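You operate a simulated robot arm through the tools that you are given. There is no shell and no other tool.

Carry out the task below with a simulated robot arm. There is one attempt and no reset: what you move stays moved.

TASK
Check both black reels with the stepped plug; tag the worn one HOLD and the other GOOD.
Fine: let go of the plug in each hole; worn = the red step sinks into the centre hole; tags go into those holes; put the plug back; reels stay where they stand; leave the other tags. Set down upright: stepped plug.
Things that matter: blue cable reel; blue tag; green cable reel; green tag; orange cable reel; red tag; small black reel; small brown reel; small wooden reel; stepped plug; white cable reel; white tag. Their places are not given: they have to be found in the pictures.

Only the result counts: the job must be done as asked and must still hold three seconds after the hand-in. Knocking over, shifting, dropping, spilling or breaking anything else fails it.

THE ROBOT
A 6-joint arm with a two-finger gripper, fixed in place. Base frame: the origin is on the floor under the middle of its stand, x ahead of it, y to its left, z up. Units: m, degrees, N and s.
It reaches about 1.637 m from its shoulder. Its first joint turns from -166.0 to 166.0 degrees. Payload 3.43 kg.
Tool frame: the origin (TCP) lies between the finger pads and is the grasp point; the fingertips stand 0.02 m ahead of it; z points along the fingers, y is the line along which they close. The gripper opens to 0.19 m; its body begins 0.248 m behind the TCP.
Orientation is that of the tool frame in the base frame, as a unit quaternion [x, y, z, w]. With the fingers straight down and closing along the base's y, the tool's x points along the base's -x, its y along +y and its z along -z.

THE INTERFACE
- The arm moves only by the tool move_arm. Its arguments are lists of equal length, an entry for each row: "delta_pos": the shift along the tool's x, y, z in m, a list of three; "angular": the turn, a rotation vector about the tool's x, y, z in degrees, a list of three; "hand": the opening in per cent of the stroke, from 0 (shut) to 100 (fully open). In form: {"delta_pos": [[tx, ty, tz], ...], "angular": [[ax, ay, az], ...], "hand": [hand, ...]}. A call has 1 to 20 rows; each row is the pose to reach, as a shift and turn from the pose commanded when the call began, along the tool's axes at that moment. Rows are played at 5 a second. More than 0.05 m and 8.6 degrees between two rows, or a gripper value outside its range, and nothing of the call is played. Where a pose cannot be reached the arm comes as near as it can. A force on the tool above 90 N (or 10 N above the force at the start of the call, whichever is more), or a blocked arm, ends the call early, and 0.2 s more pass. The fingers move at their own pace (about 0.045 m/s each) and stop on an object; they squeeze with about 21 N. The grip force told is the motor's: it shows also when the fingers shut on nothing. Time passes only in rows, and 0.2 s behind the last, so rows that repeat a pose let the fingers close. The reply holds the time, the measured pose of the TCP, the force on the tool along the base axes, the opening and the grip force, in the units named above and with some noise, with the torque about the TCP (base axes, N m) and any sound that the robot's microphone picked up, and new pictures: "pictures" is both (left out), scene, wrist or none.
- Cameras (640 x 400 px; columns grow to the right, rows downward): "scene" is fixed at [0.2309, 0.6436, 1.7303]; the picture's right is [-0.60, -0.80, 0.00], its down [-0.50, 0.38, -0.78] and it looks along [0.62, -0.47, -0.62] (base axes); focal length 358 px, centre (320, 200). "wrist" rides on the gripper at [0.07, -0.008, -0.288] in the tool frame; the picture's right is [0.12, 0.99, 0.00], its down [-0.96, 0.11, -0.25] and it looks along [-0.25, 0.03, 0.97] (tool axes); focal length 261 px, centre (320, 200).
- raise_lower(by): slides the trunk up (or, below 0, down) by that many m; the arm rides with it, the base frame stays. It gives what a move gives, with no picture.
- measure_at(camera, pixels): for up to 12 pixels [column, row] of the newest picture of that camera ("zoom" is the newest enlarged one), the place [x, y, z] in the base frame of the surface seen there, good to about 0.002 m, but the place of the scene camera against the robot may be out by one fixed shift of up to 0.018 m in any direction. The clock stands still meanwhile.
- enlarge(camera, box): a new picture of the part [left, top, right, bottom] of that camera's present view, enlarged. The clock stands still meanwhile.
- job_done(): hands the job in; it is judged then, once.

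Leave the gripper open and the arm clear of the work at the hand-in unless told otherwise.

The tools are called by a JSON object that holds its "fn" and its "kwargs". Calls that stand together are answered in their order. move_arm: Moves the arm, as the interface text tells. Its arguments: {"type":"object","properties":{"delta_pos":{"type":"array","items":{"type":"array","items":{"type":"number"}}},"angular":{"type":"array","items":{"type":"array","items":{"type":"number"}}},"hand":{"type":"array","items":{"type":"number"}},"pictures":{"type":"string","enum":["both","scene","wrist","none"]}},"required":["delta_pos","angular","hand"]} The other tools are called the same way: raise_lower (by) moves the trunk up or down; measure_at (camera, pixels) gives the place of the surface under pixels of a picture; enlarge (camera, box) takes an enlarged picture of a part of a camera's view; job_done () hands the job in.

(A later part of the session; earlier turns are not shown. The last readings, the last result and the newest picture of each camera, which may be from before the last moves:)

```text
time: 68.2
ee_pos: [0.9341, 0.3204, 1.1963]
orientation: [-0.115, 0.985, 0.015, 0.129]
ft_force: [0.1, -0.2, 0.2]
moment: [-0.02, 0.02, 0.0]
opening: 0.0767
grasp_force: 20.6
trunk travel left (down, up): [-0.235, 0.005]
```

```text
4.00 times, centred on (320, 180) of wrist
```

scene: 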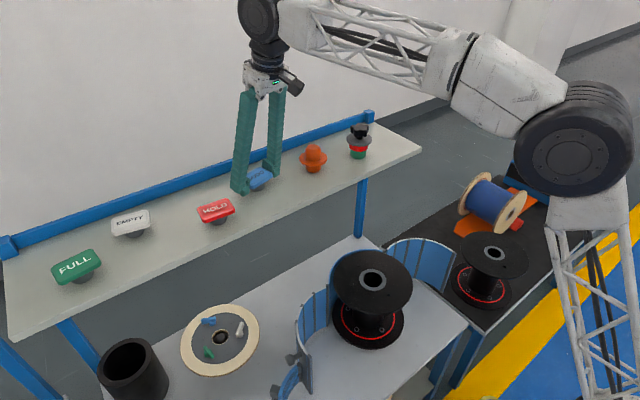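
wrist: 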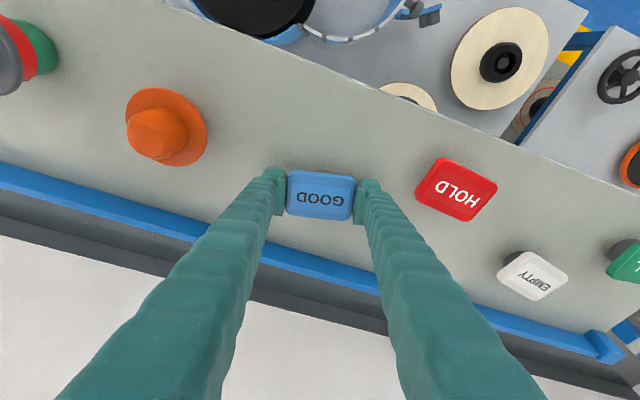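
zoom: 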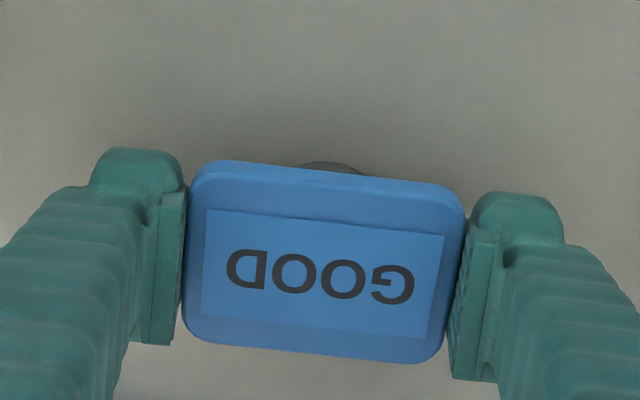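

Gripped at 0.077 m. Test lift of 30 mm.

{"fn": "move_arm", "kwargs": {"delta_pos": [[-0.0013, 0, -0.0048], [-0.0033, 0, -0.0126], [-0.0058, 0, -0.0218], [-0.0077, 0, -0.029], [-0.0077, 0, -0.029]], "angular": [[0, 0, 0], [0, 0, 0], [0, 0, 0], [0, 0, 0], [0, 0, 0]], "hand": [0, 0, 0, 0, 0], "pictures": "both"}}

{"fn": "enlarge", "kwargs": {"camera": "scene", "box": [206, 130, 302, 190]}}

```text
time: 69.4
ee_pos: [0.9338, 0.32, 1.2267]
orientation: [-0.115, 0.985, 0.016, 0.13]
ft_force: [-0.4, -0.1, -0.3]
moment: [-0.01, -0.01, 0.01]
opening: 0.0768
grasp_force: 21.1
trunk travel left (down, up): [-0.235, 0.005]
```

scene: 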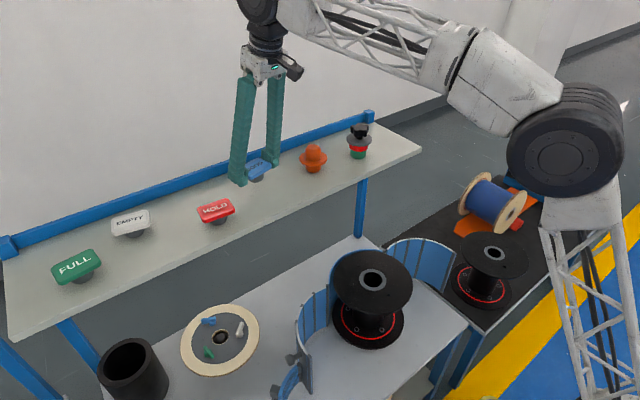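
wrist: 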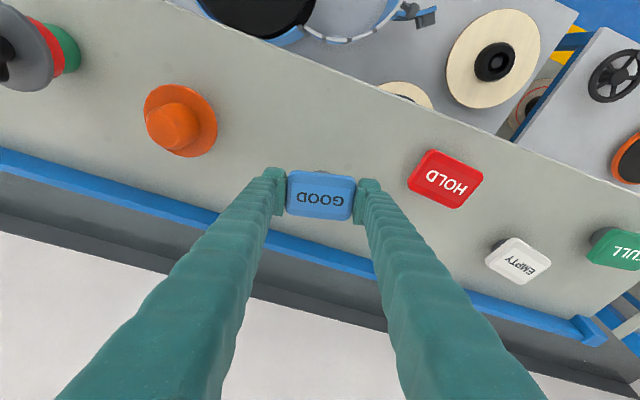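

```text
6.67 times, centred on (254, 160) of scene
```

zoom: 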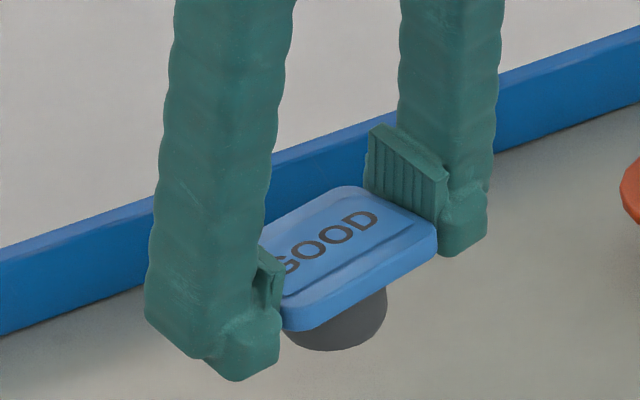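

The tag is held level. I lift a bit more and pull back off the shelf to (0.68, 0.26, 1.29).

{"fn": "move_arm", "kwargs": {"delta_pos": [[-0.0032, 0, -0.0121], [-0.0064, 0, -0.0242], [0.0136, -0.0001, -0.0325], [0.0335, -0.0001, -0.0409], [0.0734, -0.0003, -0.0576], [0.1134, -0.0004, -0.0742], [0.1533, -0.0005, -0.0909], [0.1932, -0.0007, -0.1076], [0.2331, -0.0008, -0.1243], [0.2331, -0.0008, -0.1243]], "angular": [[0, 0, 0], [0, 0, 0], [0, 0, 0], [0, 0, 0], [0, 0, 0], [0, 0, 0], [0, 0, 0], [0, 0, 0], [0, 0, 0], [0, 0, 0]], "hand": [0, 0, 0, 0, 0, 0, 0, 0, 0, 0], "pictures": "scene"}}

```text
time: 71.6
ee_pos: [0.6832, 0.2607, 1.2866]
orientation: [-0.114, 0.985, 0.016, 0.13]
ft_force: [-0.7, -0.1, -0.3]
moment: [0.04, -0.05, 0.0]
opening: 0.0769
grasp_force: 21.2
trunk travel left (down, up): [-0.235, 0.005]
```

scene: 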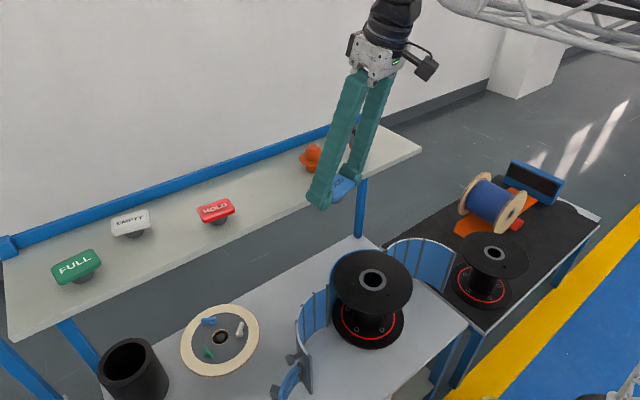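

Now across to above reel B (0.578, −0.470, z≈1.05), turning yaw by −30° on the way.

{"fn": "move_arm", "kwargs": {"delta_pos": [[0.019, -0.0404, 0.0094], [0.0379, -0.0809, 0.0187], [0.0569, -0.1213, 0.0281], [0.0759, -0.1617, 0.0374], [0.0948, -0.2022, 0.0468], [0.1138, -0.2426, 0.0562], [0.1328, -0.283, 0.0655], [0.1517, -0.3235, 0.0749], [0.1707, -0.3639, 0.0842], [0.1896, -0.4044, 0.0936], [0.2086, -0.4448, 0.1029], [0.2276, -0.4852, 0.1123], [0.2465, -0.5257, 0.1217], [0.2655, -0.5661, 0.131], [0.2845, -0.6065, 0.1404], [0.3034, -0.647, 0.1497], [0.3224, -0.6874, 0.1591], [0.3224, -0.6874, 0.1591]], "angular": [[0.455, 0, 1.706], [0.91, 0, 3.412], [1.365, 0, 5.118], [1.82, 0, 6.824], [2.275, 0, 8.53], [2.73, 0, 10.236], [3.185, 0, 11.942], [3.64, 0, 13.648], [4.095, 0, 15.354], [4.55, 0, 17.06], [5.005, 0, 18.766], [5.46, 0, 20.472], [5.915, 0, 22.178], [6.37, 0, 23.884], [6.825, 0, 25.59], [7.28, 0, 27.296], [7.73, 0, 29.0], [7.73, 0, 29.0]], "hand": [0, 0, 0, 0, 0, 0, 0, 0, 0, 0, 0, 0, 0, 0, 0, 0, 0, 0], "pictures": "both"}}

{"fn": "enlarge", "kwargs": {"camera": "wrist", "box": [256, 110, 384, 230]}}

```text
time: 75.4
ee_pos: [0.5792, -0.4737, 1.0513]
orientation: [0.145, 0.981, -0.019, 0.128]
ft_force: [0.2, -0.4, -0.7]
moment: [0.0, 0.0, 0.01]
opening: 0.0766
grasp_force: 20.7
trunk travel left (down, up): [-0.235, 0.005]
```

scene: 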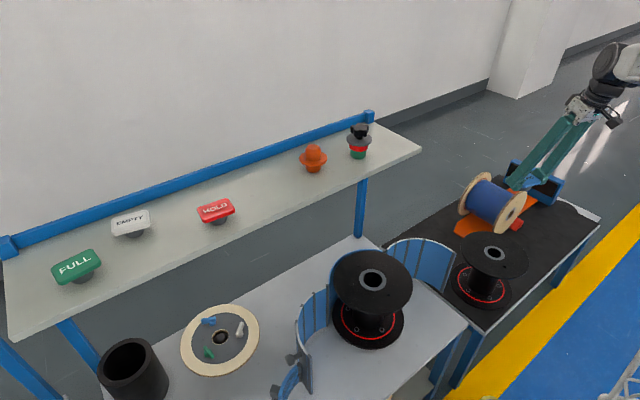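
wrist: 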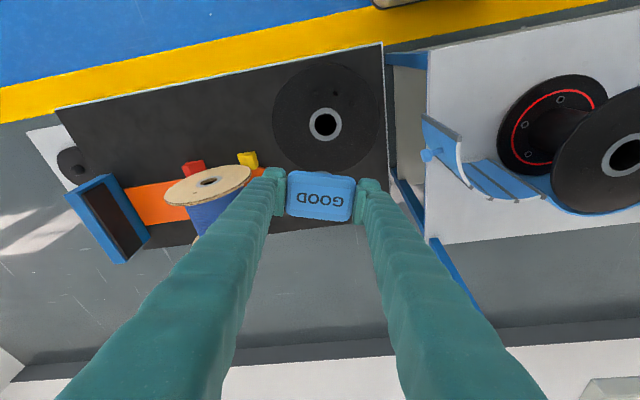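

```text
3.33 times, centred on (320, 170) of wrist
```

zoom: 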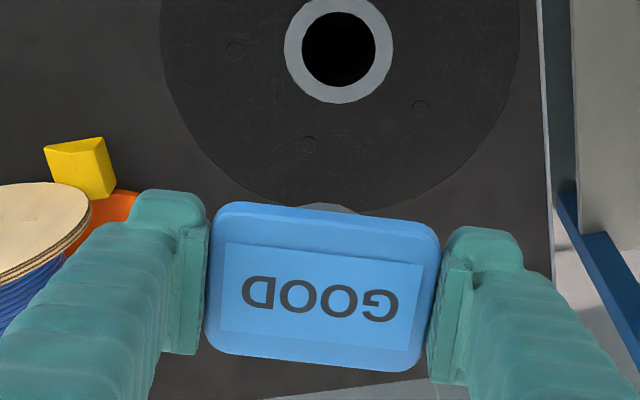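

I measure the plate (label corners and edges) and hole B from here.

{"fn": "measure_at", "kwargs": {"camera": "wrist", "pixels": [[292, 183], [350, 189], [290, 209], [345, 215.5], [320, 197], [289, 195], [353, 200], [313, 124], [337, 124], [325, 112], [325, 136], [325, 140]]}}

{"fn": "enlarge", "kwargs": {"camera": "wrist", "box": [277, 94, 373, 154]}}

```text
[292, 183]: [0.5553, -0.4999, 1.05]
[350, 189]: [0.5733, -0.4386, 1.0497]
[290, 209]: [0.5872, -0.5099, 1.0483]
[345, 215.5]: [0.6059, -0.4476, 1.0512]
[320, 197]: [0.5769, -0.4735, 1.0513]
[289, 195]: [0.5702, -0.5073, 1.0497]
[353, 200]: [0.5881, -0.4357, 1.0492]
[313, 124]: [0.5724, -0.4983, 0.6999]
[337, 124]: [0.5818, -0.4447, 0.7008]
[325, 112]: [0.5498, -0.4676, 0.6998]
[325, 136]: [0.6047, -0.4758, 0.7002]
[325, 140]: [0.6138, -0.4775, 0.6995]
```

```text
6.67 times, centred on (325, 124) of wrist
```

zoom: 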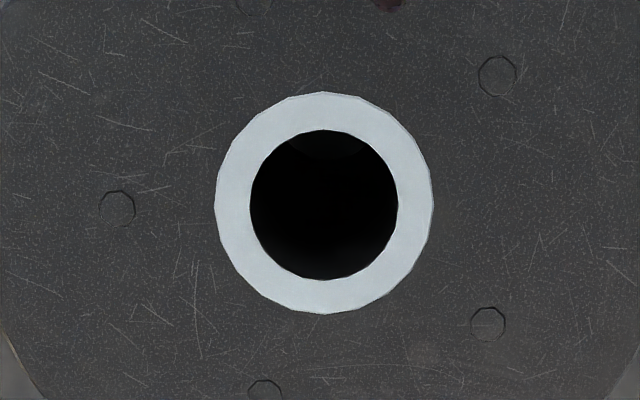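

Plate centre (0.580, −0.474), hole B (0.5787, −0.4706). I correct and descend 0.29 m, so the peg is ~20 mm above the ring, then check again.

{"fn": "move_arm", "kwargs": {"delta_pos": [[0.011, 0.0004, 0.04], [0.022, 0.0008, 0.0799], [0.033, 0.0012, 0.1199], [0.0439, 0.0016, 0.1598], [0.0549, 0.002, 0.1998], [0.0659, 0.0024, 0.2397], [0.0769, 0.0028, 0.2797], [0.0769, 0.0028, 0.2797], [0.0769, 0.0028, 0.2797]], "angular": [[0, 0, 0], [0, 0, 0], [0, 0, 0], [0, 0, 0], [0, 0, 0], [0, 0, 0], [0, 0, 0], [0, 0, 0], [0, 0, 0]], "hand": [0, 0, 0, 0, 0, 0, 0, 0, 0], "pictures": "both"}}

{"fn": "enlarge", "kwargs": {"camera": "wrist", "box": [256, 110, 384, 230]}}

{"fn": "enlarge", "kwargs": {"camera": "scene", "box": [448, 215, 544, 275]}}

{"fn": "measure_at", "kwargs": {"camera": "wrist", "pixels": [[292, 183], [350, 189], [290, 209], [345, 215.5], [289, 195], [353, 200], [298, 155], [350, 155], [324, 140], [324, 148], [308, 145], [340, 145]]}}

```text
time: 77.4
ee_pos: [0.5785, -0.4672, 0.7601]
orientation: [0.143, 0.981, -0.019, 0.129]
ft_force: [-0.1, -0.3, -0.5]
moment: [0.06, 0.01, 0.0]
opening: 0.0768
grasp_force: 20.8
trunk travel left (down, up): [-0.235, 0.005]
```

scene: 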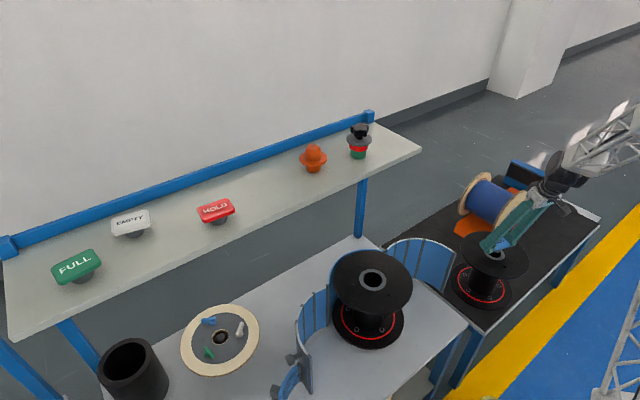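
wrist: 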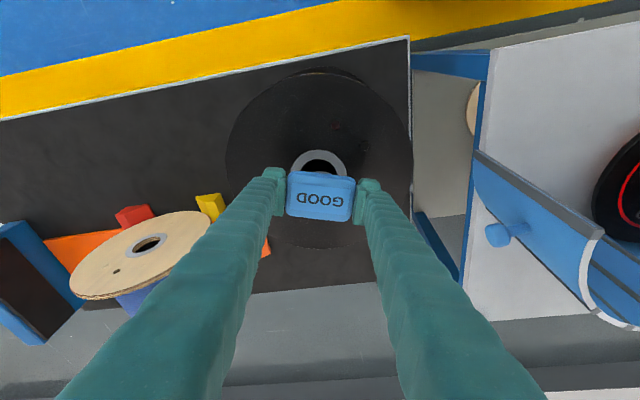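

```text
3.33 times, centred on (320, 170) of wrist
```

zoom: 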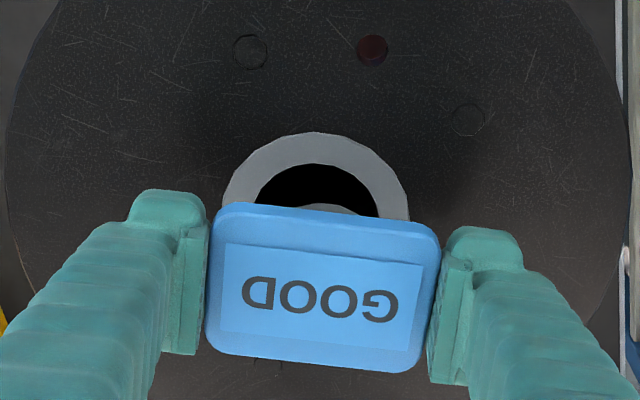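

```text
6.67 times, centred on (496, 245) of scene
```

zoom: 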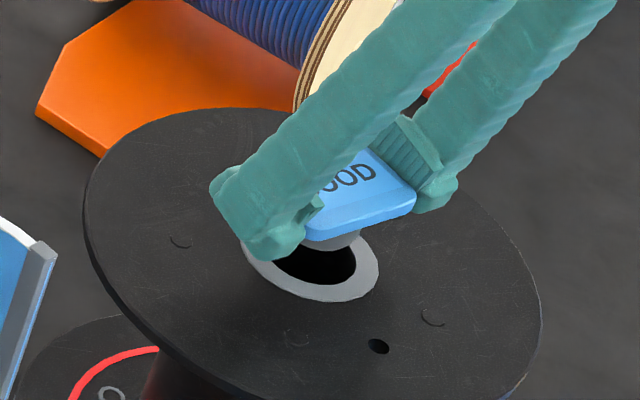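

```text
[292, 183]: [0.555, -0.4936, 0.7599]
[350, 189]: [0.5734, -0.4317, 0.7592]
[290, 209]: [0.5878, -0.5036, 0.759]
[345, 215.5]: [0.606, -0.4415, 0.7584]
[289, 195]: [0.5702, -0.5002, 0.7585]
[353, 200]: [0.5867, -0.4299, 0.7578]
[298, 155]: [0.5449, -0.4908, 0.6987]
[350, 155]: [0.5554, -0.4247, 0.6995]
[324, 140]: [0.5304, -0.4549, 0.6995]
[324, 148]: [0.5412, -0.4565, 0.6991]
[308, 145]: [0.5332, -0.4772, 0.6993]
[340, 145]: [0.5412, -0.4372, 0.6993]
```

Plate centre is (0.5806, −0.4676) against hole (0.5787, −0.4706). I shift (−1.9, −3.0) mm and lower 12 mm.

{"fn": "move_arm", "kwargs": {"delta_pos": [[0.002, -0.0017, 0.0], [0.0031, -0.0034, 0.0056], [0.0041, -0.0034, 0.0113], [0.0041, -0.0034, 0.0113]], "angular": [[0, 0, 0], [0, 0, 0], [0, 0, 0], [0, 0, 0]], "hand": [0, 0, 0, 0], "pictures": "both"}}

{"fn": "enlarge", "kwargs": {"camera": "scene", "box": [464, 225, 528, 265]}}

{"fn": "enlarge", "kwargs": {"camera": "wrist", "box": [256, 110, 384, 230]}}

{"fn": "measure_at", "kwargs": {"camera": "wrist", "pixels": [[292, 183], [350, 189], [290, 209], [345, 215.5], [289, 195], [353, 200]]}}

```text
time: 78.4
ee_pos: [0.5762, -0.471, 0.7467]
orientation: [0.145, 0.981, -0.019, 0.128]
ft_force: [0.7, 0.5, -1.0]
moment: [0.01, 0.0, 0.01]
opening: 0.0769
grasp_force: 21.4
trunk travel left (down, up): [-0.235, 0.005]
```

scene: 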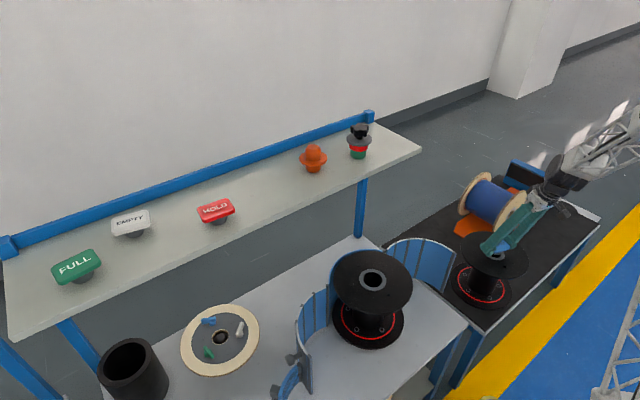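
wrist: 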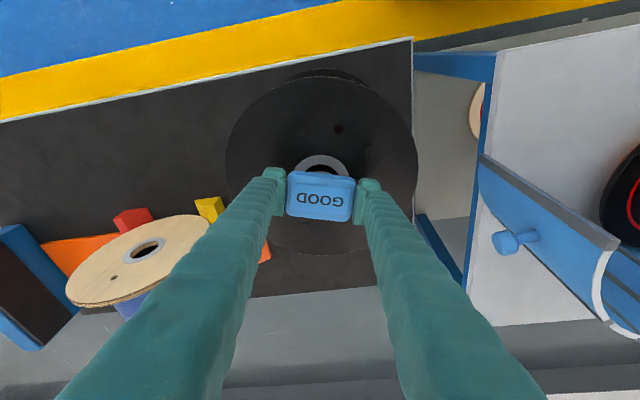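

```text
10.00 times, centred on (496, 245) of scene
```

zoom: 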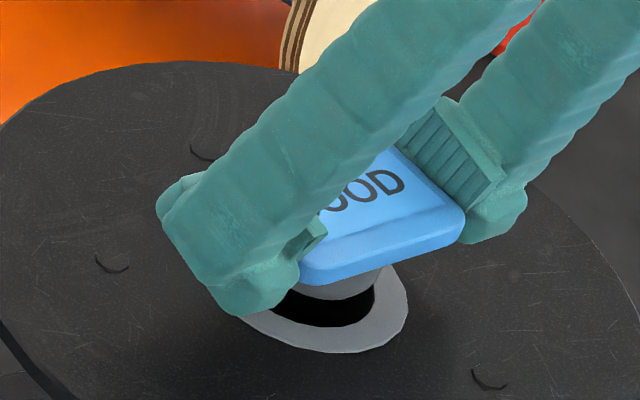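

```text
3.33 times, centred on (320, 170) of wrist
```

zoom: 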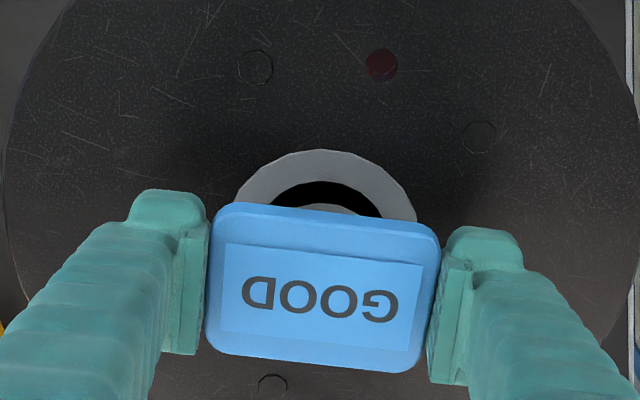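

```text
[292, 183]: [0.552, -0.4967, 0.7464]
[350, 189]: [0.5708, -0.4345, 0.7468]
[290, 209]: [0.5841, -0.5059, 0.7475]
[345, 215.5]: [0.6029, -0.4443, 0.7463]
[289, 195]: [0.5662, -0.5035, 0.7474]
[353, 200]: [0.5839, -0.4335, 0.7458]
```

Plate centre is on target by the wrist measure, but I want to see the peg itself relative to the hole. I enlarge further.

{"fn": "enlarge", "kwargs": {"camera": "wrist", "box": [290, 145, 354, 185]}}

{"fn": "enlarge", "kwargs": {"camera": "scene", "box": [480, 240, 512, 260]}}

```text
10.00 times, centred on (322, 165) of wrist
```

zoom: 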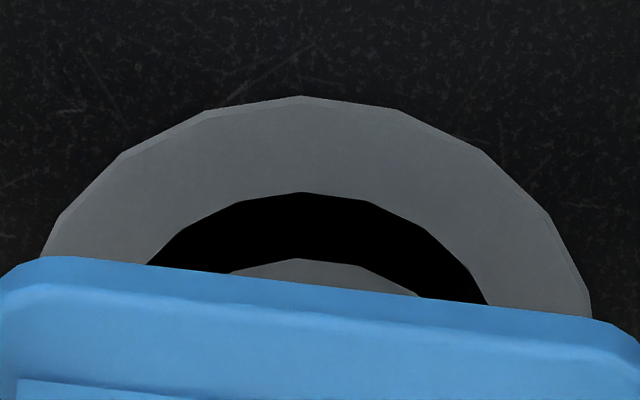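

```text
16.00 times, centred on (496, 250) of scene
```

zoom: 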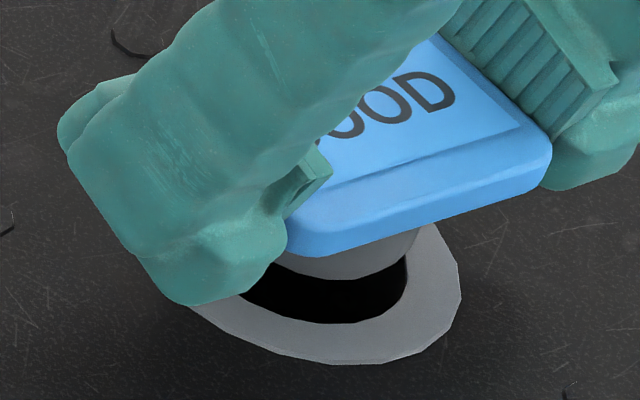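

The peg is centred over the hole within 1–2 mm. I lower 18 mm so the peg goes ~9 mm into the hole.

{"fn": "move_arm", "kwargs": {"delta_pos": [[0.0013, 0.0001, 0.0059], [0.0026, 0.0002, 0.0117], [0.0033, 0.0002, 0.0147], [0.0039, 0.0002, 0.0176], [0.0039, 0.0002, 0.0176]], "angular": [[0, 0, 0], [0, 0, 0], [0, 0, 0], [0, 0, 0], [0, 0, 0]], "hand": [0, 0, 0, 0, 0], "pictures": "both"}}

{"fn": "enlarge", "kwargs": {"camera": "scene", "box": [480, 240, 512, 260]}}

{"fn": "enlarge", "kwargs": {"camera": "wrist", "box": [256, 130, 384, 230]}}

{"fn": "measure_at", "kwargs": {"camera": "wrist", "pixels": [[292, 183], [350, 189], [290, 209], [345, 215.5], [289, 195], [353, 200]]}}

```text
time: 79.6
ee_pos: [0.5773, -0.4693, 0.7285]
orientation: [0.145, 0.981, -0.02, 0.128]
ft_force: [-0.4, 0.1, -0.1]
moment: [0.0, 0.0, -0.02]
opening: 0.0765
grasp_force: 20.7
trunk travel left (down, up): [-0.235, 0.005]
```

scene: 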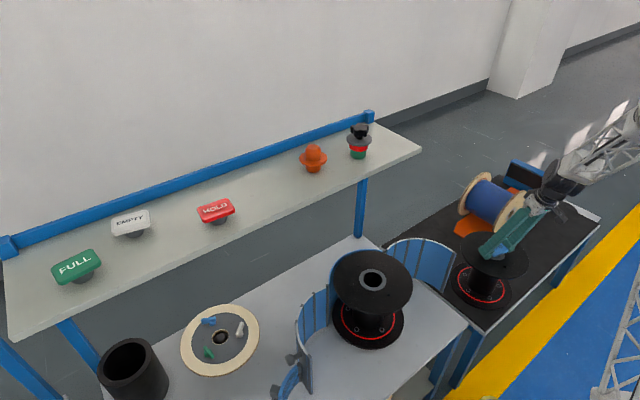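
wrist: 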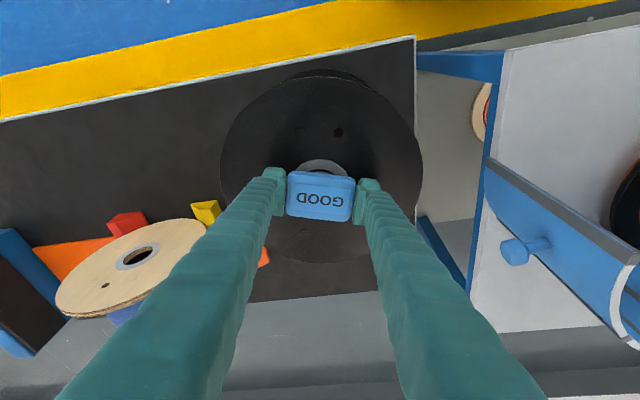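

```text
16.00 times, centred on (496, 250) of scene
```

zoom: 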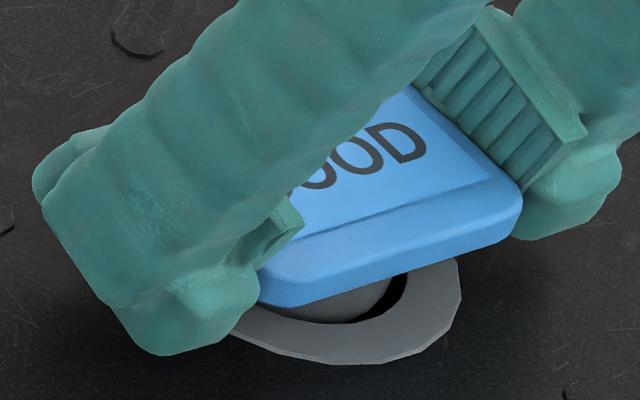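

```text
4.00 times, centred on (320, 180) of wrist
```

zoom: 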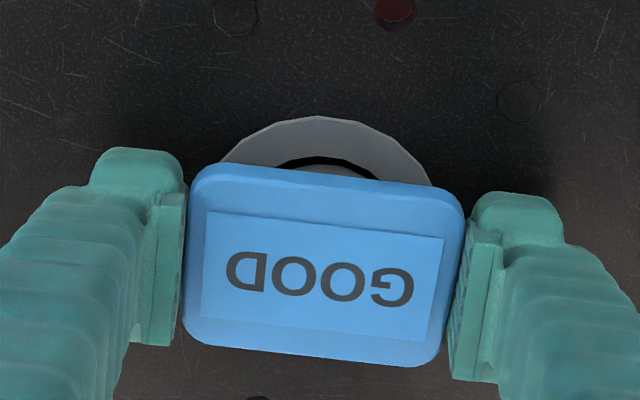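

```text
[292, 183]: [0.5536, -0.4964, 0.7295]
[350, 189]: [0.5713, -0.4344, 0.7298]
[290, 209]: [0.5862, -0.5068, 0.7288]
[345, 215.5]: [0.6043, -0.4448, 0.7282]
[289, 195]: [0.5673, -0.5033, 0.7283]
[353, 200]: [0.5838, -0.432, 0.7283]
```

The peg is in the hole. I lower 3 mm more and read the force.

{"fn": "move_arm", "kwargs": {"delta_pos": [[0.0004, 0, 0.0015], [0.0008, 0, 0.0029], [0.0008, 0, 0.0029]], "angular": [[0, 0, 0], [0, 0, 0], [0, 0, 0]], "hand": [0, 0, 0], "pictures": "scene"}}

{"fn": "enlarge", "kwargs": {"camera": "scene", "box": [480, 240, 512, 260]}}

```text
time: 80.4
ee_pos: [0.5766, -0.4696, 0.7251]
orientation: [0.145, 0.981, -0.018, 0.129]
ft_force: [0.7, 0.5, -0.4]
moment: [-0.01, -0.01, -0.01]
opening: 0.0766
grasp_force: 21.1
trunk travel left (down, up): [-0.235, 0.005]
```

scene: 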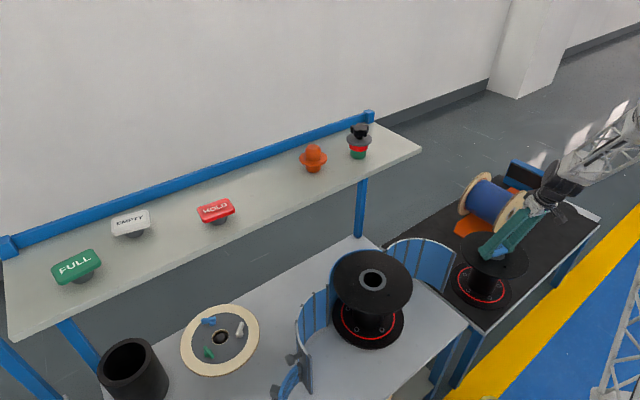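

```text
16.00 times, centred on (496, 250) of scene
```

zoom: 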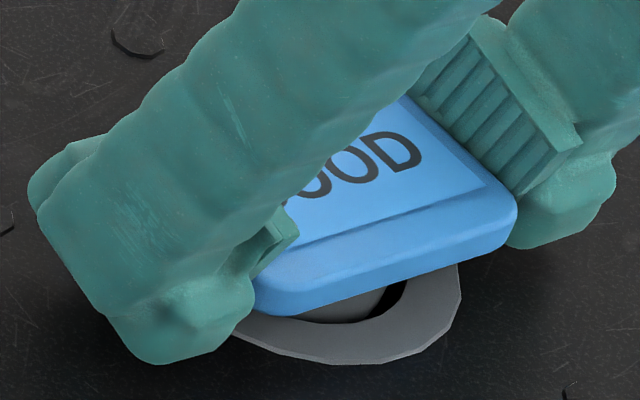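

Still no contact. Two more millimetres.

{"fn": "move_arm", "kwargs": {"delta_pos": [[0.0003, 0, 0.001], [0.0005, 0, 0.0019], [0.0005, 0, 0.0019]], "angular": [[0, 0, 0], [0, 0, 0], [0, 0, 0]], "hand": [0, 0, 0], "pictures": "none"}}

```text
time: 81.2
ee_pos: [0.577, -0.4698, 0.7239]
orientation: [0.144, 0.981, -0.019, 0.129]
ft_force: [-0.1, -0.5, -0.1]
moment: [-0.02, -0.02, 0.0]
opening: 0.0767
grasp_force: 20.7
trunk travel left (down, up): [-0.235, 0.005]
```

No force change. Two more millimetres.

{"fn": "move_arm", "kwargs": {"delta_pos": [[0.0003, 0, 0.001], [0.0005, 0, 0.0019], [0.0005, 0, 0.0019]], "angular": [[0, 0, 0], [0, 0, 0], [0, 0, 0]], "hand": [0, 0, 0], "pictures": "both"}}

{"fn": "enlarge", "kwargs": {"camera": "scene", "box": [480, 240, 512, 260]}}

{"fn": "measure_at", "kwargs": {"camera": "wrist", "pixels": [[292, 183], [350, 189], [290, 209], [345, 215.5], [273, 170], [368, 182], [250, 170]]}}

```text
time: 82.0
ee_pos: [0.5761, -0.4693, 0.7239]
orientation: [0.145, 0.981, -0.019, 0.129]
ft_force: [0.2, -0.4, -0.7]
moment: [0.0, -0.01, 0.01]
opening: 0.0767
grasp_force: 21.3
trunk travel left (down, up): [-0.235, 0.005]
```

scene: 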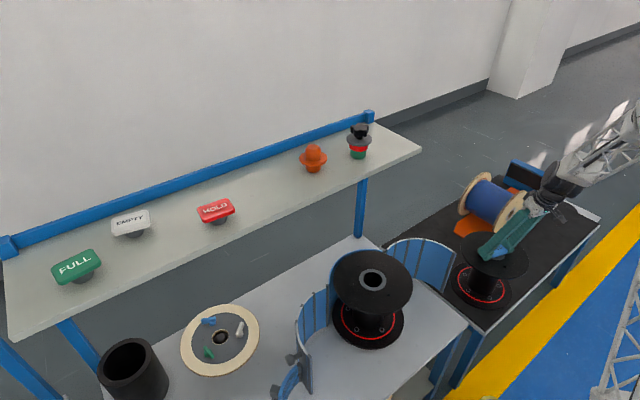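
wrist: 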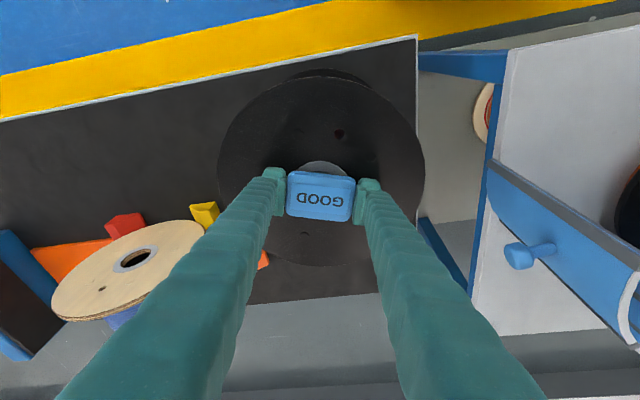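

```text
16.00 times, centred on (496, 250) of scene
```

zoom: 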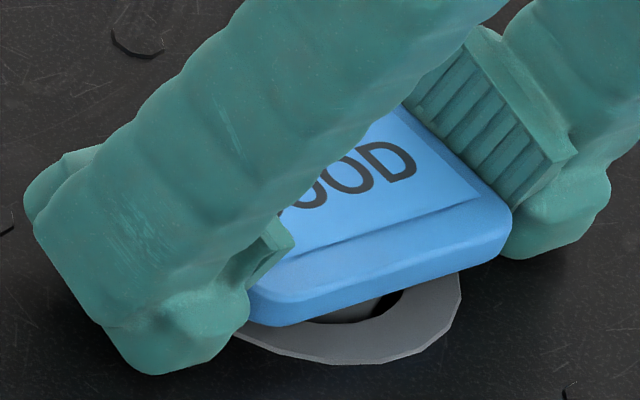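

```text
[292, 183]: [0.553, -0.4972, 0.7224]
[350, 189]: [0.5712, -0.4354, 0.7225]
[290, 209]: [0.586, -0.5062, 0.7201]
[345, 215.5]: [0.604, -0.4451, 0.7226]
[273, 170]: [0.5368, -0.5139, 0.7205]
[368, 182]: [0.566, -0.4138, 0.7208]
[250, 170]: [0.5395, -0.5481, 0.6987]
```

Plate is ~9 mm from seated and centred at (0.5785, −0.471). I let go now (open to ~0.095 m).

{"fn": "move_arm", "kwargs": {"delta_pos": [[0, 0, 0], [0, 0, 0], [0, 0, 0], [0, 0, 0], [0, 0, 0]], "angular": [[0, 0, 0], [0, 0, 0], [0, 0, 0], [0, 0, 0], [0, 0, 0]], "hand": [45, 50, 50, 50, 50], "pictures": "both"}}

{"fn": "enlarge", "kwargs": {"camera": "scene", "box": [464, 225, 528, 265]}}

{"fn": "enlarge", "kwargs": {"camera": "wrist", "box": [256, 130, 384, 230]}}

{"fn": "measure_at", "kwargs": {"camera": "wrist", "pixels": [[292, 183], [345, 189], [292, 205], [342, 210], [320, 195]]}}

```text
time: 83.2
ee_pos: [0.5766, -0.4696, 0.7214]
orientation: [0.145, 0.981, -0.019, 0.13]
ft_force: [-0.2, 0.2, 0.3]
moment: [0.01, -0.03, 0.01]
opening: 0.0949
grasp_force: 0.0
trunk travel left (down, up): [-0.235, 0.005]
```

scene: 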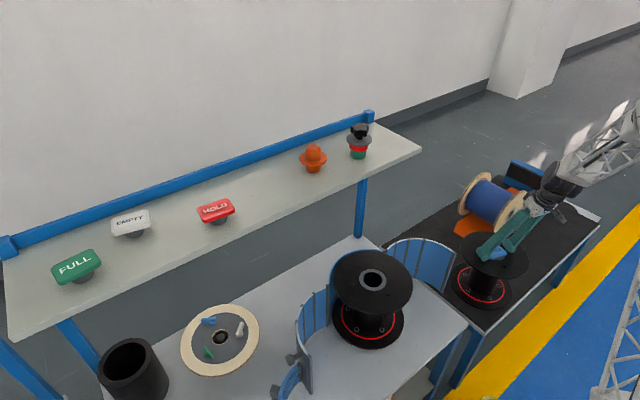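
wrist: 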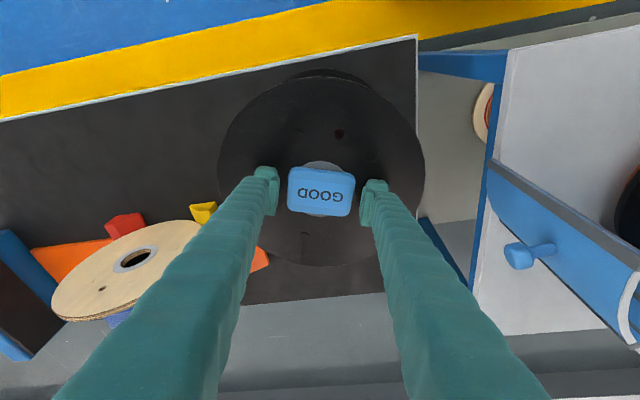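

```text
10.00 times, centred on (496, 245) of scene
```

zoom: 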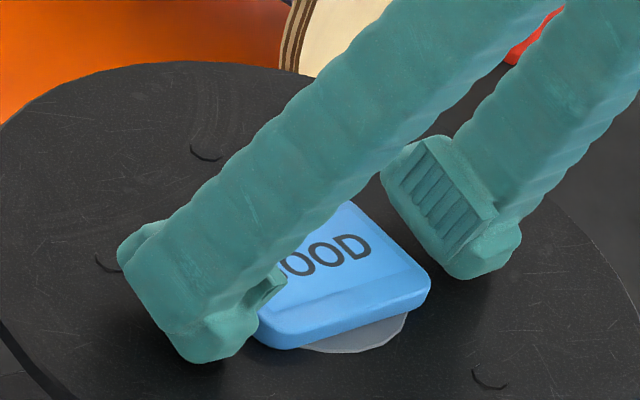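

```text
4.00 times, centred on (320, 180) of wrist
```

zoom: 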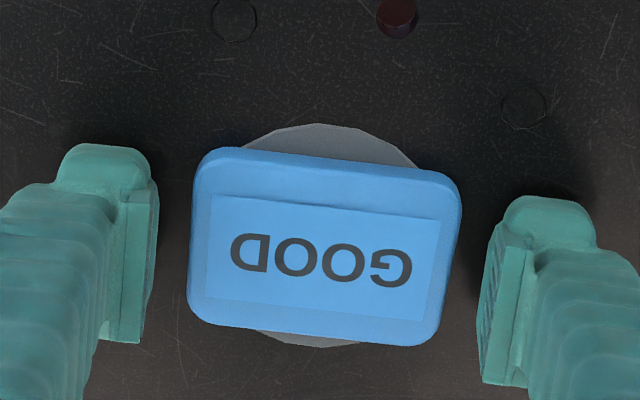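

```text
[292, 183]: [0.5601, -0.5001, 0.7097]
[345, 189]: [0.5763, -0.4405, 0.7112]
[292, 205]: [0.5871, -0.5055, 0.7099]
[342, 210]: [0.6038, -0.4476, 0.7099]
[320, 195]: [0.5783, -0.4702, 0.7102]
```

The GOOD tag is seated flat in reel B's hole. I retreat straight up to z≈1.32.

{"fn": "move_arm", "kwargs": {"delta_pos": [[-0.0039, 0, -0.0145], [-0.0103, 0, -0.0387], [-0.0218, 0, -0.0822], [-0.0334, 0, -0.1257], [-0.0457, 0, -0.1721], [-0.058, 0, -0.2185], [-0.0704, 0, -0.2649], [-0.0827, 0, -0.3113], [-0.095, 0, -0.3577], [-0.1073, 0, -0.4041], [-0.1197, 0, -0.4505], [-0.132, 0, -0.4969], [-0.1443, 0, -0.5433], [-0.1541, 0, -0.5801]], "angular": [[0, 0, 0], [0, 0, 0], [0, 0, 0], [0, 0, 0], [0, 0, 0], [0, 0, 0], [0, 0, 0], [0, 0, 0], [0, 0, 0], [0, 0, 0], [0, 0, 0], [0, 0, 0], [0, 0, 0], [0, 0, 0]], "hand": [50, 50, 50, 50, 50, 50, 50, 50, 50, 50, 50, 50, 50, 50], "pictures": "both"}}

{"fn": "enlarge", "kwargs": {"camera": "scene", "box": [448, 215, 544, 275]}}

```text
time: 86.2
ee_pos: [0.5746, -0.471, 1.324]
orientation: [0.145, 0.981, -0.019, 0.128]
ft_force: [-0.6, -0.2, 0.4]
moment: [0.01, 0.0, -0.05]
opening: 0.0949
grasp_force: 0.1
trunk travel left (down, up): [-0.235, 0.005]
```

scene: 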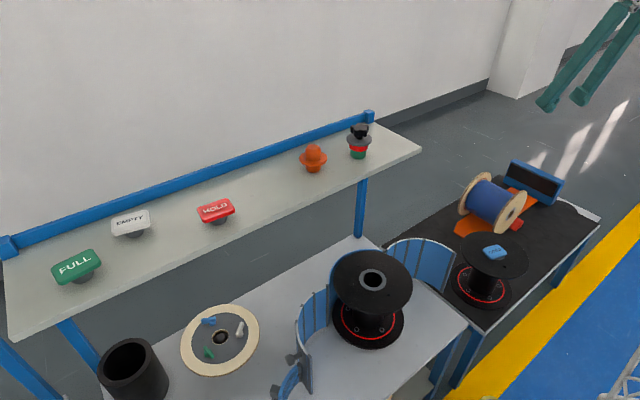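
wrist: 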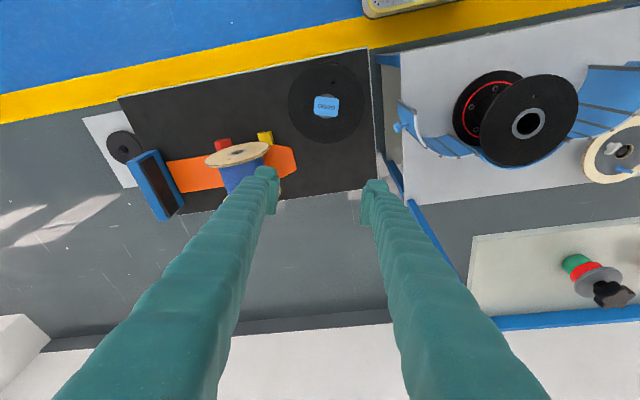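

```text
6.67 times, centred on (496, 245) of scene
```

zoom: 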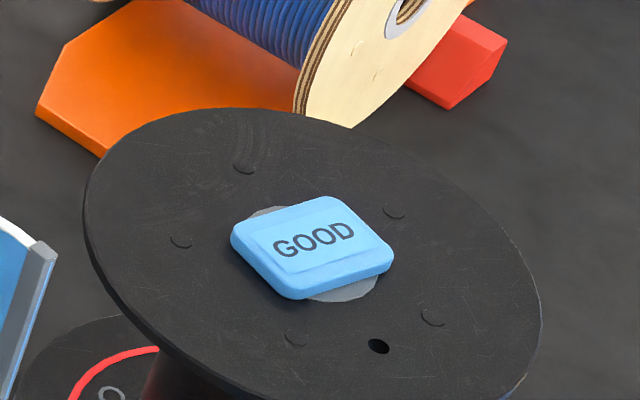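

GOOD sits properly on reel B. Now I swing over to a view point in front of the HOLD tag (0.70, 0.42, 1.32), with yaw back to 0.

{"fn": "move_arm", "kwargs": {"delta_pos": [[0.0067, 0.0445, -0.0018], [0.0133, 0.0889, -0.0036], [0.02, 0.1334, -0.0053], [0.0266, 0.1778, -0.0071], [0.0333, 0.2223, -0.0089], [0.0399, 0.2668, -0.0107], [0.0466, 0.3112, -0.0124], [0.0532, 0.3557, -0.0142], [0.0599, 0.4001, -0.016], [0.0665, 0.4446, -0.0178], [0.0732, 0.4891, -0.0195], [0.0798, 0.5335, -0.0213], [0.0865, 0.578, -0.0231], [0.0931, 0.6224, -0.0249], [0.0998, 0.6669, -0.0266], [0.1064, 0.7114, -0.0284], [0.1131, 0.7558, -0.0302], [0.1197, 0.8003, -0.032], [0.1264, 0.8447, -0.0337], [0.133, 0.8892, -0.0355]], "angular": [[-0.22, 0, -0.82], [-0.44, 0, -1.64], [-0.66, 0, -2.47], [-0.87, 0, -3.29], [-1.09, 0, -4.11], [-1.31, 0, -4.93], [-1.53, 0, -5.75], [-1.75, 0, -6.58], [-1.97, 0, -7.4], [-2.18, 0, -8.22], [-2.4, 0, -9.04], [-2.62, 0, -9.86], [-2.84, 0, -10.69], [-3.06, 0, -11.51], [-3.28, 0, -12.33], [-3.5, 0, -13.15], [-3.71, 0, -13.97], [-3.93, 0, -14.8], [-4.15, 0, -15.62], [-4.37, 0, -16.44]], "hand": [50, 50, 50, 50, 55, 55, 55, 55, 55, 55, 55, 55, 55, 55, 55, 55, 55, 55, 55, 55], "pictures": "both"}}

{"fn": "enlarge", "kwargs": {"camera": "wrist", "box": [250, 180, 410, 280]}}

```text
time: 90.4
ee_pos: [0.6994, 0.4219, 1.3221]
orientation: [-0.002, 0.991, 0.0, 0.13]
ft_force: [-0.3, -0.8, -1.0]
moment: [0.17, -0.01, 0.02]
opening: 0.1048
grasp_force: 0.1
trunk travel left (down, up): [-0.235, 0.005]
```

scene: 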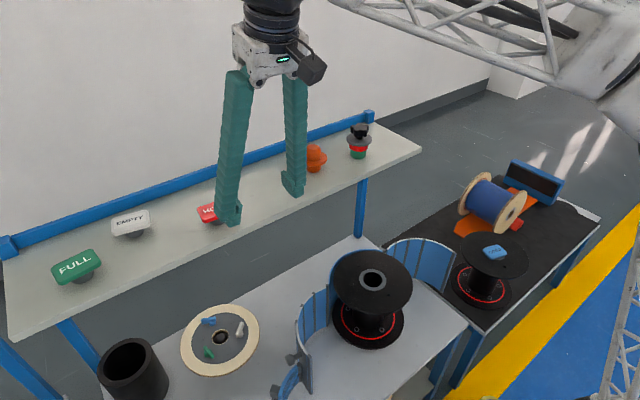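
wrist: 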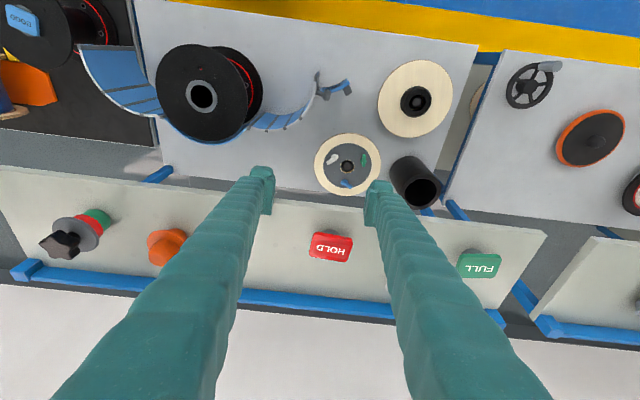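

```text
4.00 times, centred on (330, 230) of wrist
```

zoom: 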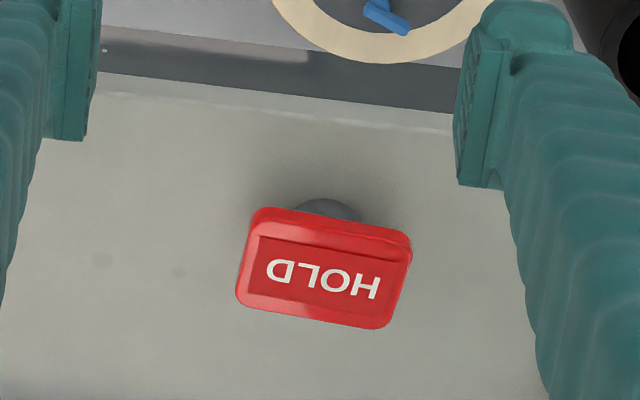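

HOLD tag at (331,247). I measure its corners and centre.

{"fn": "measure_at", "kwargs": {"camera": "wrist", "pixels": [[312, 254], [345, 259.5], [350, 243], [315, 237], [331, 249], [313, 246], [349, 251], [332, 232], [321, 233], [341, 235]]}}

```text
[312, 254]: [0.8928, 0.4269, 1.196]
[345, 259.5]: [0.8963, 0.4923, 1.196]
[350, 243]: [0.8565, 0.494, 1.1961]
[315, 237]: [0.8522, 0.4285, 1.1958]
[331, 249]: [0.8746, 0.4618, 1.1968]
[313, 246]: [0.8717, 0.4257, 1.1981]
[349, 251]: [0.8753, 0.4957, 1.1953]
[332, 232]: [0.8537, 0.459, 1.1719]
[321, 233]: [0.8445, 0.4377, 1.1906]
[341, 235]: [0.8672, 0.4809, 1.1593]
```

HOLD tag: centre (0.8745, 0.461), yaw ≈ −3.4°, top 1.197. I go to its standoff (0.08 m back along the approach), opening 0.10 m.

{"fn": "move_arm", "kwargs": {"delta_pos": [[-0.0343, 0.0099, 0.0215], [-0.0686, 0.0199, 0.043], [-0.1028, 0.0298, 0.0645], [-0.1371, 0.0397, 0.086], [-0.1371, 0.0397, 0.086], [-0.1371, 0.0397, 0.086]], "angular": [[0.23, 0, 0.87], [0.46, 0, 1.74], [0.7, 0, 2.61], [0.93, 0, 3.48], [0.93, 0, 3.48], [0.93, 0, 3.48]], "hand": [53, 53, 53, 53, 53, 53], "pictures": "both"}}

{"fn": "enlarge", "kwargs": {"camera": "wrist", "box": [240, 130, 400, 230]}}

{"fn": "measure_at", "kwargs": {"camera": "wrist", "pixels": [[296, 193], [342, 197], [346, 172], [296, 170], [320, 183]]}}

```text
time: 91.8
ee_pos: [0.8552, 0.4612, 1.2746]
orientation: [0.028, 0.991, -0.004, 0.13]
ft_force: [-0.9, 0.1, 0.0]
moment: [0.03, 0.02, 0.0]
opening: 0.1006
grasp_force: 0.1
trunk travel left (down, up): [-0.235, 0.005]
```

scene: 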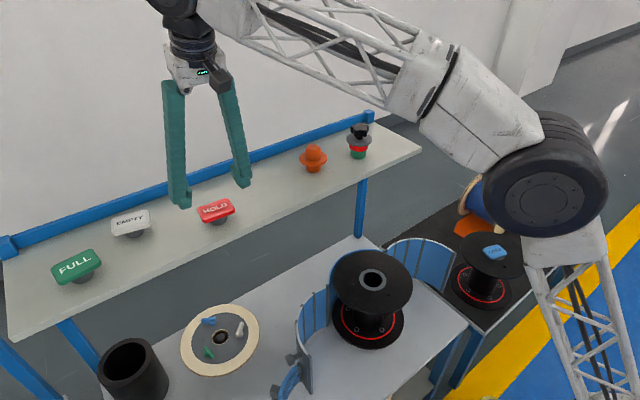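
wrist: 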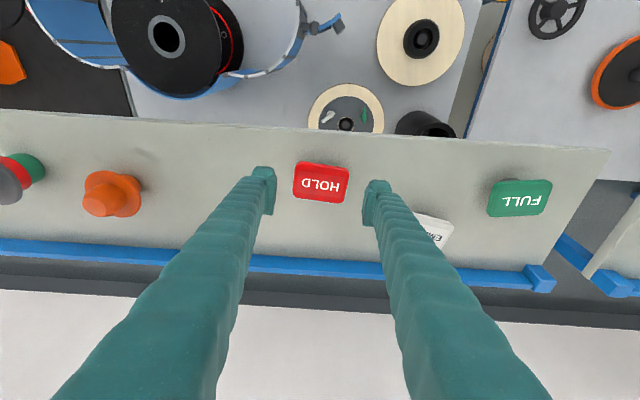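

```text
4.00 times, centred on (320, 180) of wrist
```

zoom: 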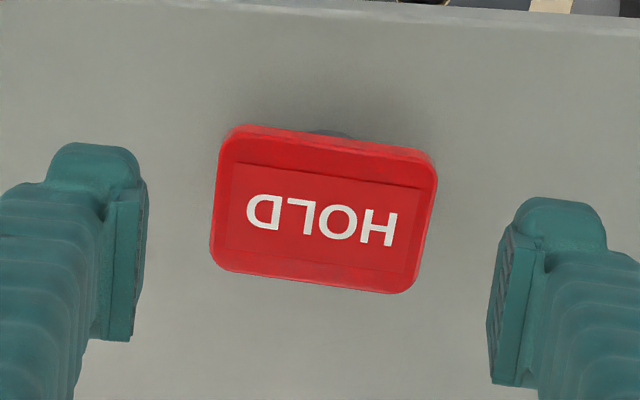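

```text
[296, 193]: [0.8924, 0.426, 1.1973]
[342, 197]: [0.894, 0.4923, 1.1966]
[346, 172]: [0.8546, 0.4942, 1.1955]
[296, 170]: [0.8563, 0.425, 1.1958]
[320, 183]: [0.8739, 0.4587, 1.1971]
```

Aligned. I advance 0.080 m to TCP z≈1.1965, still open.

{"fn": "move_arm", "kwargs": {"delta_pos": [[0.0004, 0.0003, 0.0201], [0.0008, 0.0006, 0.0402], [0.0011, 0.0009, 0.0603], [0.0015, 0.0009, 0.0804], [0.0015, 0.0009, 0.0804]], "angular": [[0, 0, 0], [0, 0, 0], [0, 0, 0], [0, 0, 0], [0, 0, 0]], "hand": [53, 53, 52, 50, 50], "pictures": "both"}}

{"fn": "enlarge", "kwargs": {"camera": "wrist", "box": [240, 130, 400, 230]}}

{"fn": "enlarge", "kwargs": {"camera": "scene", "box": [167, 175, 263, 235]}}

```text
time: 93.0
ee_pos: [0.8738, 0.4619, 1.1971]
orientation: [0.029, 0.991, -0.004, 0.129]
ft_force: [0.4, -0.6, 0.0]
moment: [-0.03, 0.04, -0.02]
opening: 0.0951
grasp_force: 0.1
trunk travel left (down, up): [-0.235, 0.005]
```

scene: 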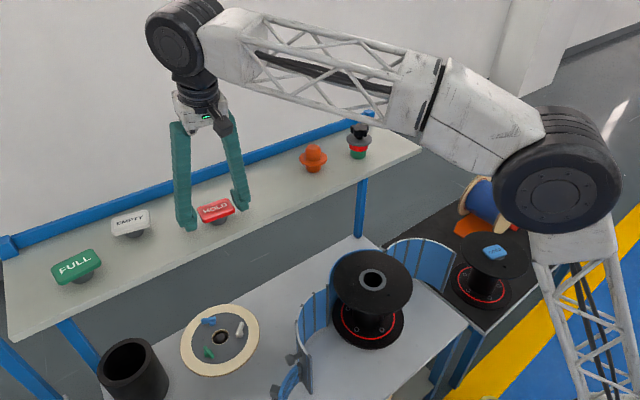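
wrist: 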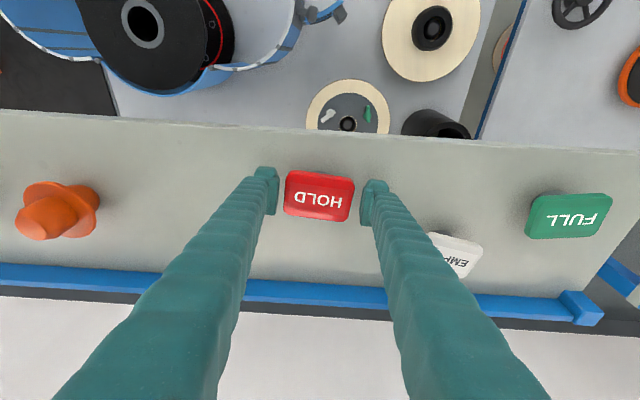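

```text
4.00 times, centred on (320, 180) of wrist
```

zoom: 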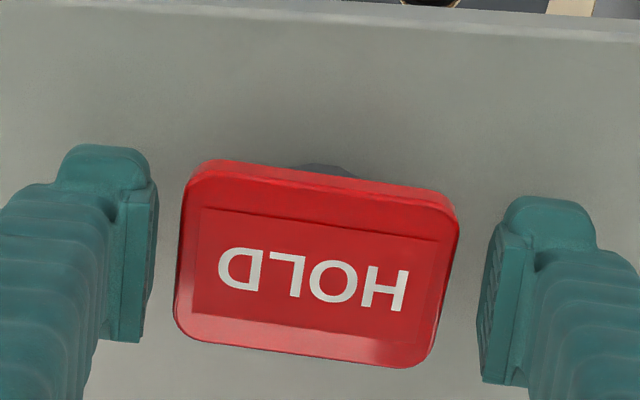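

```text
6.67 times, centred on (215, 205) of scene
```

zoom: 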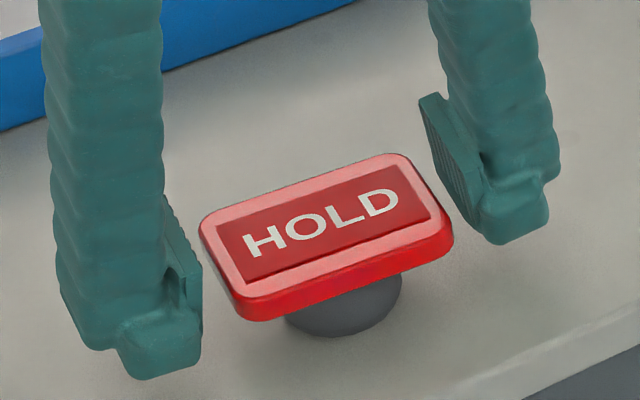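

The fingers straddle the HOLD plate with the pads at plate height. I close.

{"fn": "move_arm", "kwargs": {"delta_pos": [[0, 0, 0], [0, 0, 0], [0, 0, 0], [0, 0, 0], [0, 0, 0]], "angular": [[0, 0, 0], [0, 0, 0], [0, 0, 0], [0, 0, 0], [0, 0, 0]], "hand": [40, 25, 0, 0, 0], "pictures": "both"}}

{"fn": "enlarge", "kwargs": {"camera": "scene", "box": [167, 175, 263, 235]}}

```text
time: 94.2
ee_pos: [0.8726, 0.4621, 1.1977]
orientation: [0.028, 0.991, -0.004, 0.13]
ft_force: [0.0, 0.0, 0.2]
moment: [-0.04, 0.02, 0.0]
opening: 0.0767
grasp_force: 21.7
trunk travel left (down, up): [-0.235, 0.005]
```

scene: 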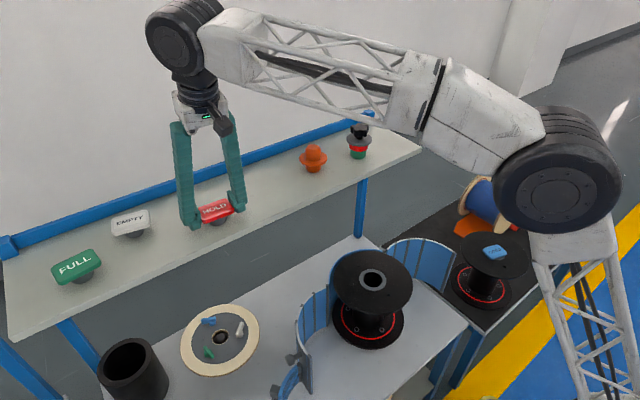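
wrist: 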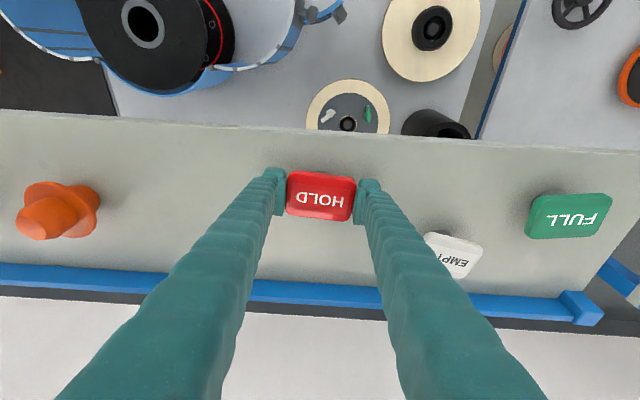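

```text
6.67 times, centred on (215, 205) of scene
```

zoom: 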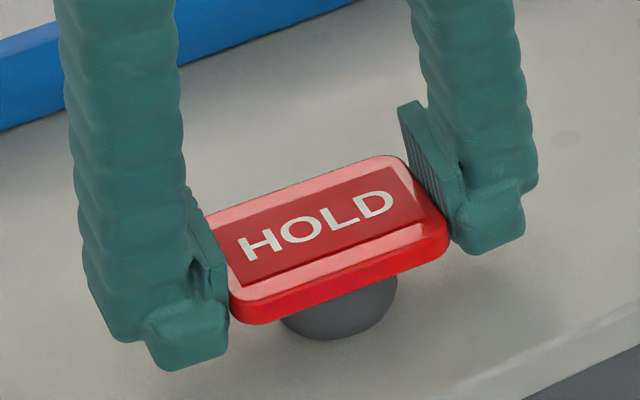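

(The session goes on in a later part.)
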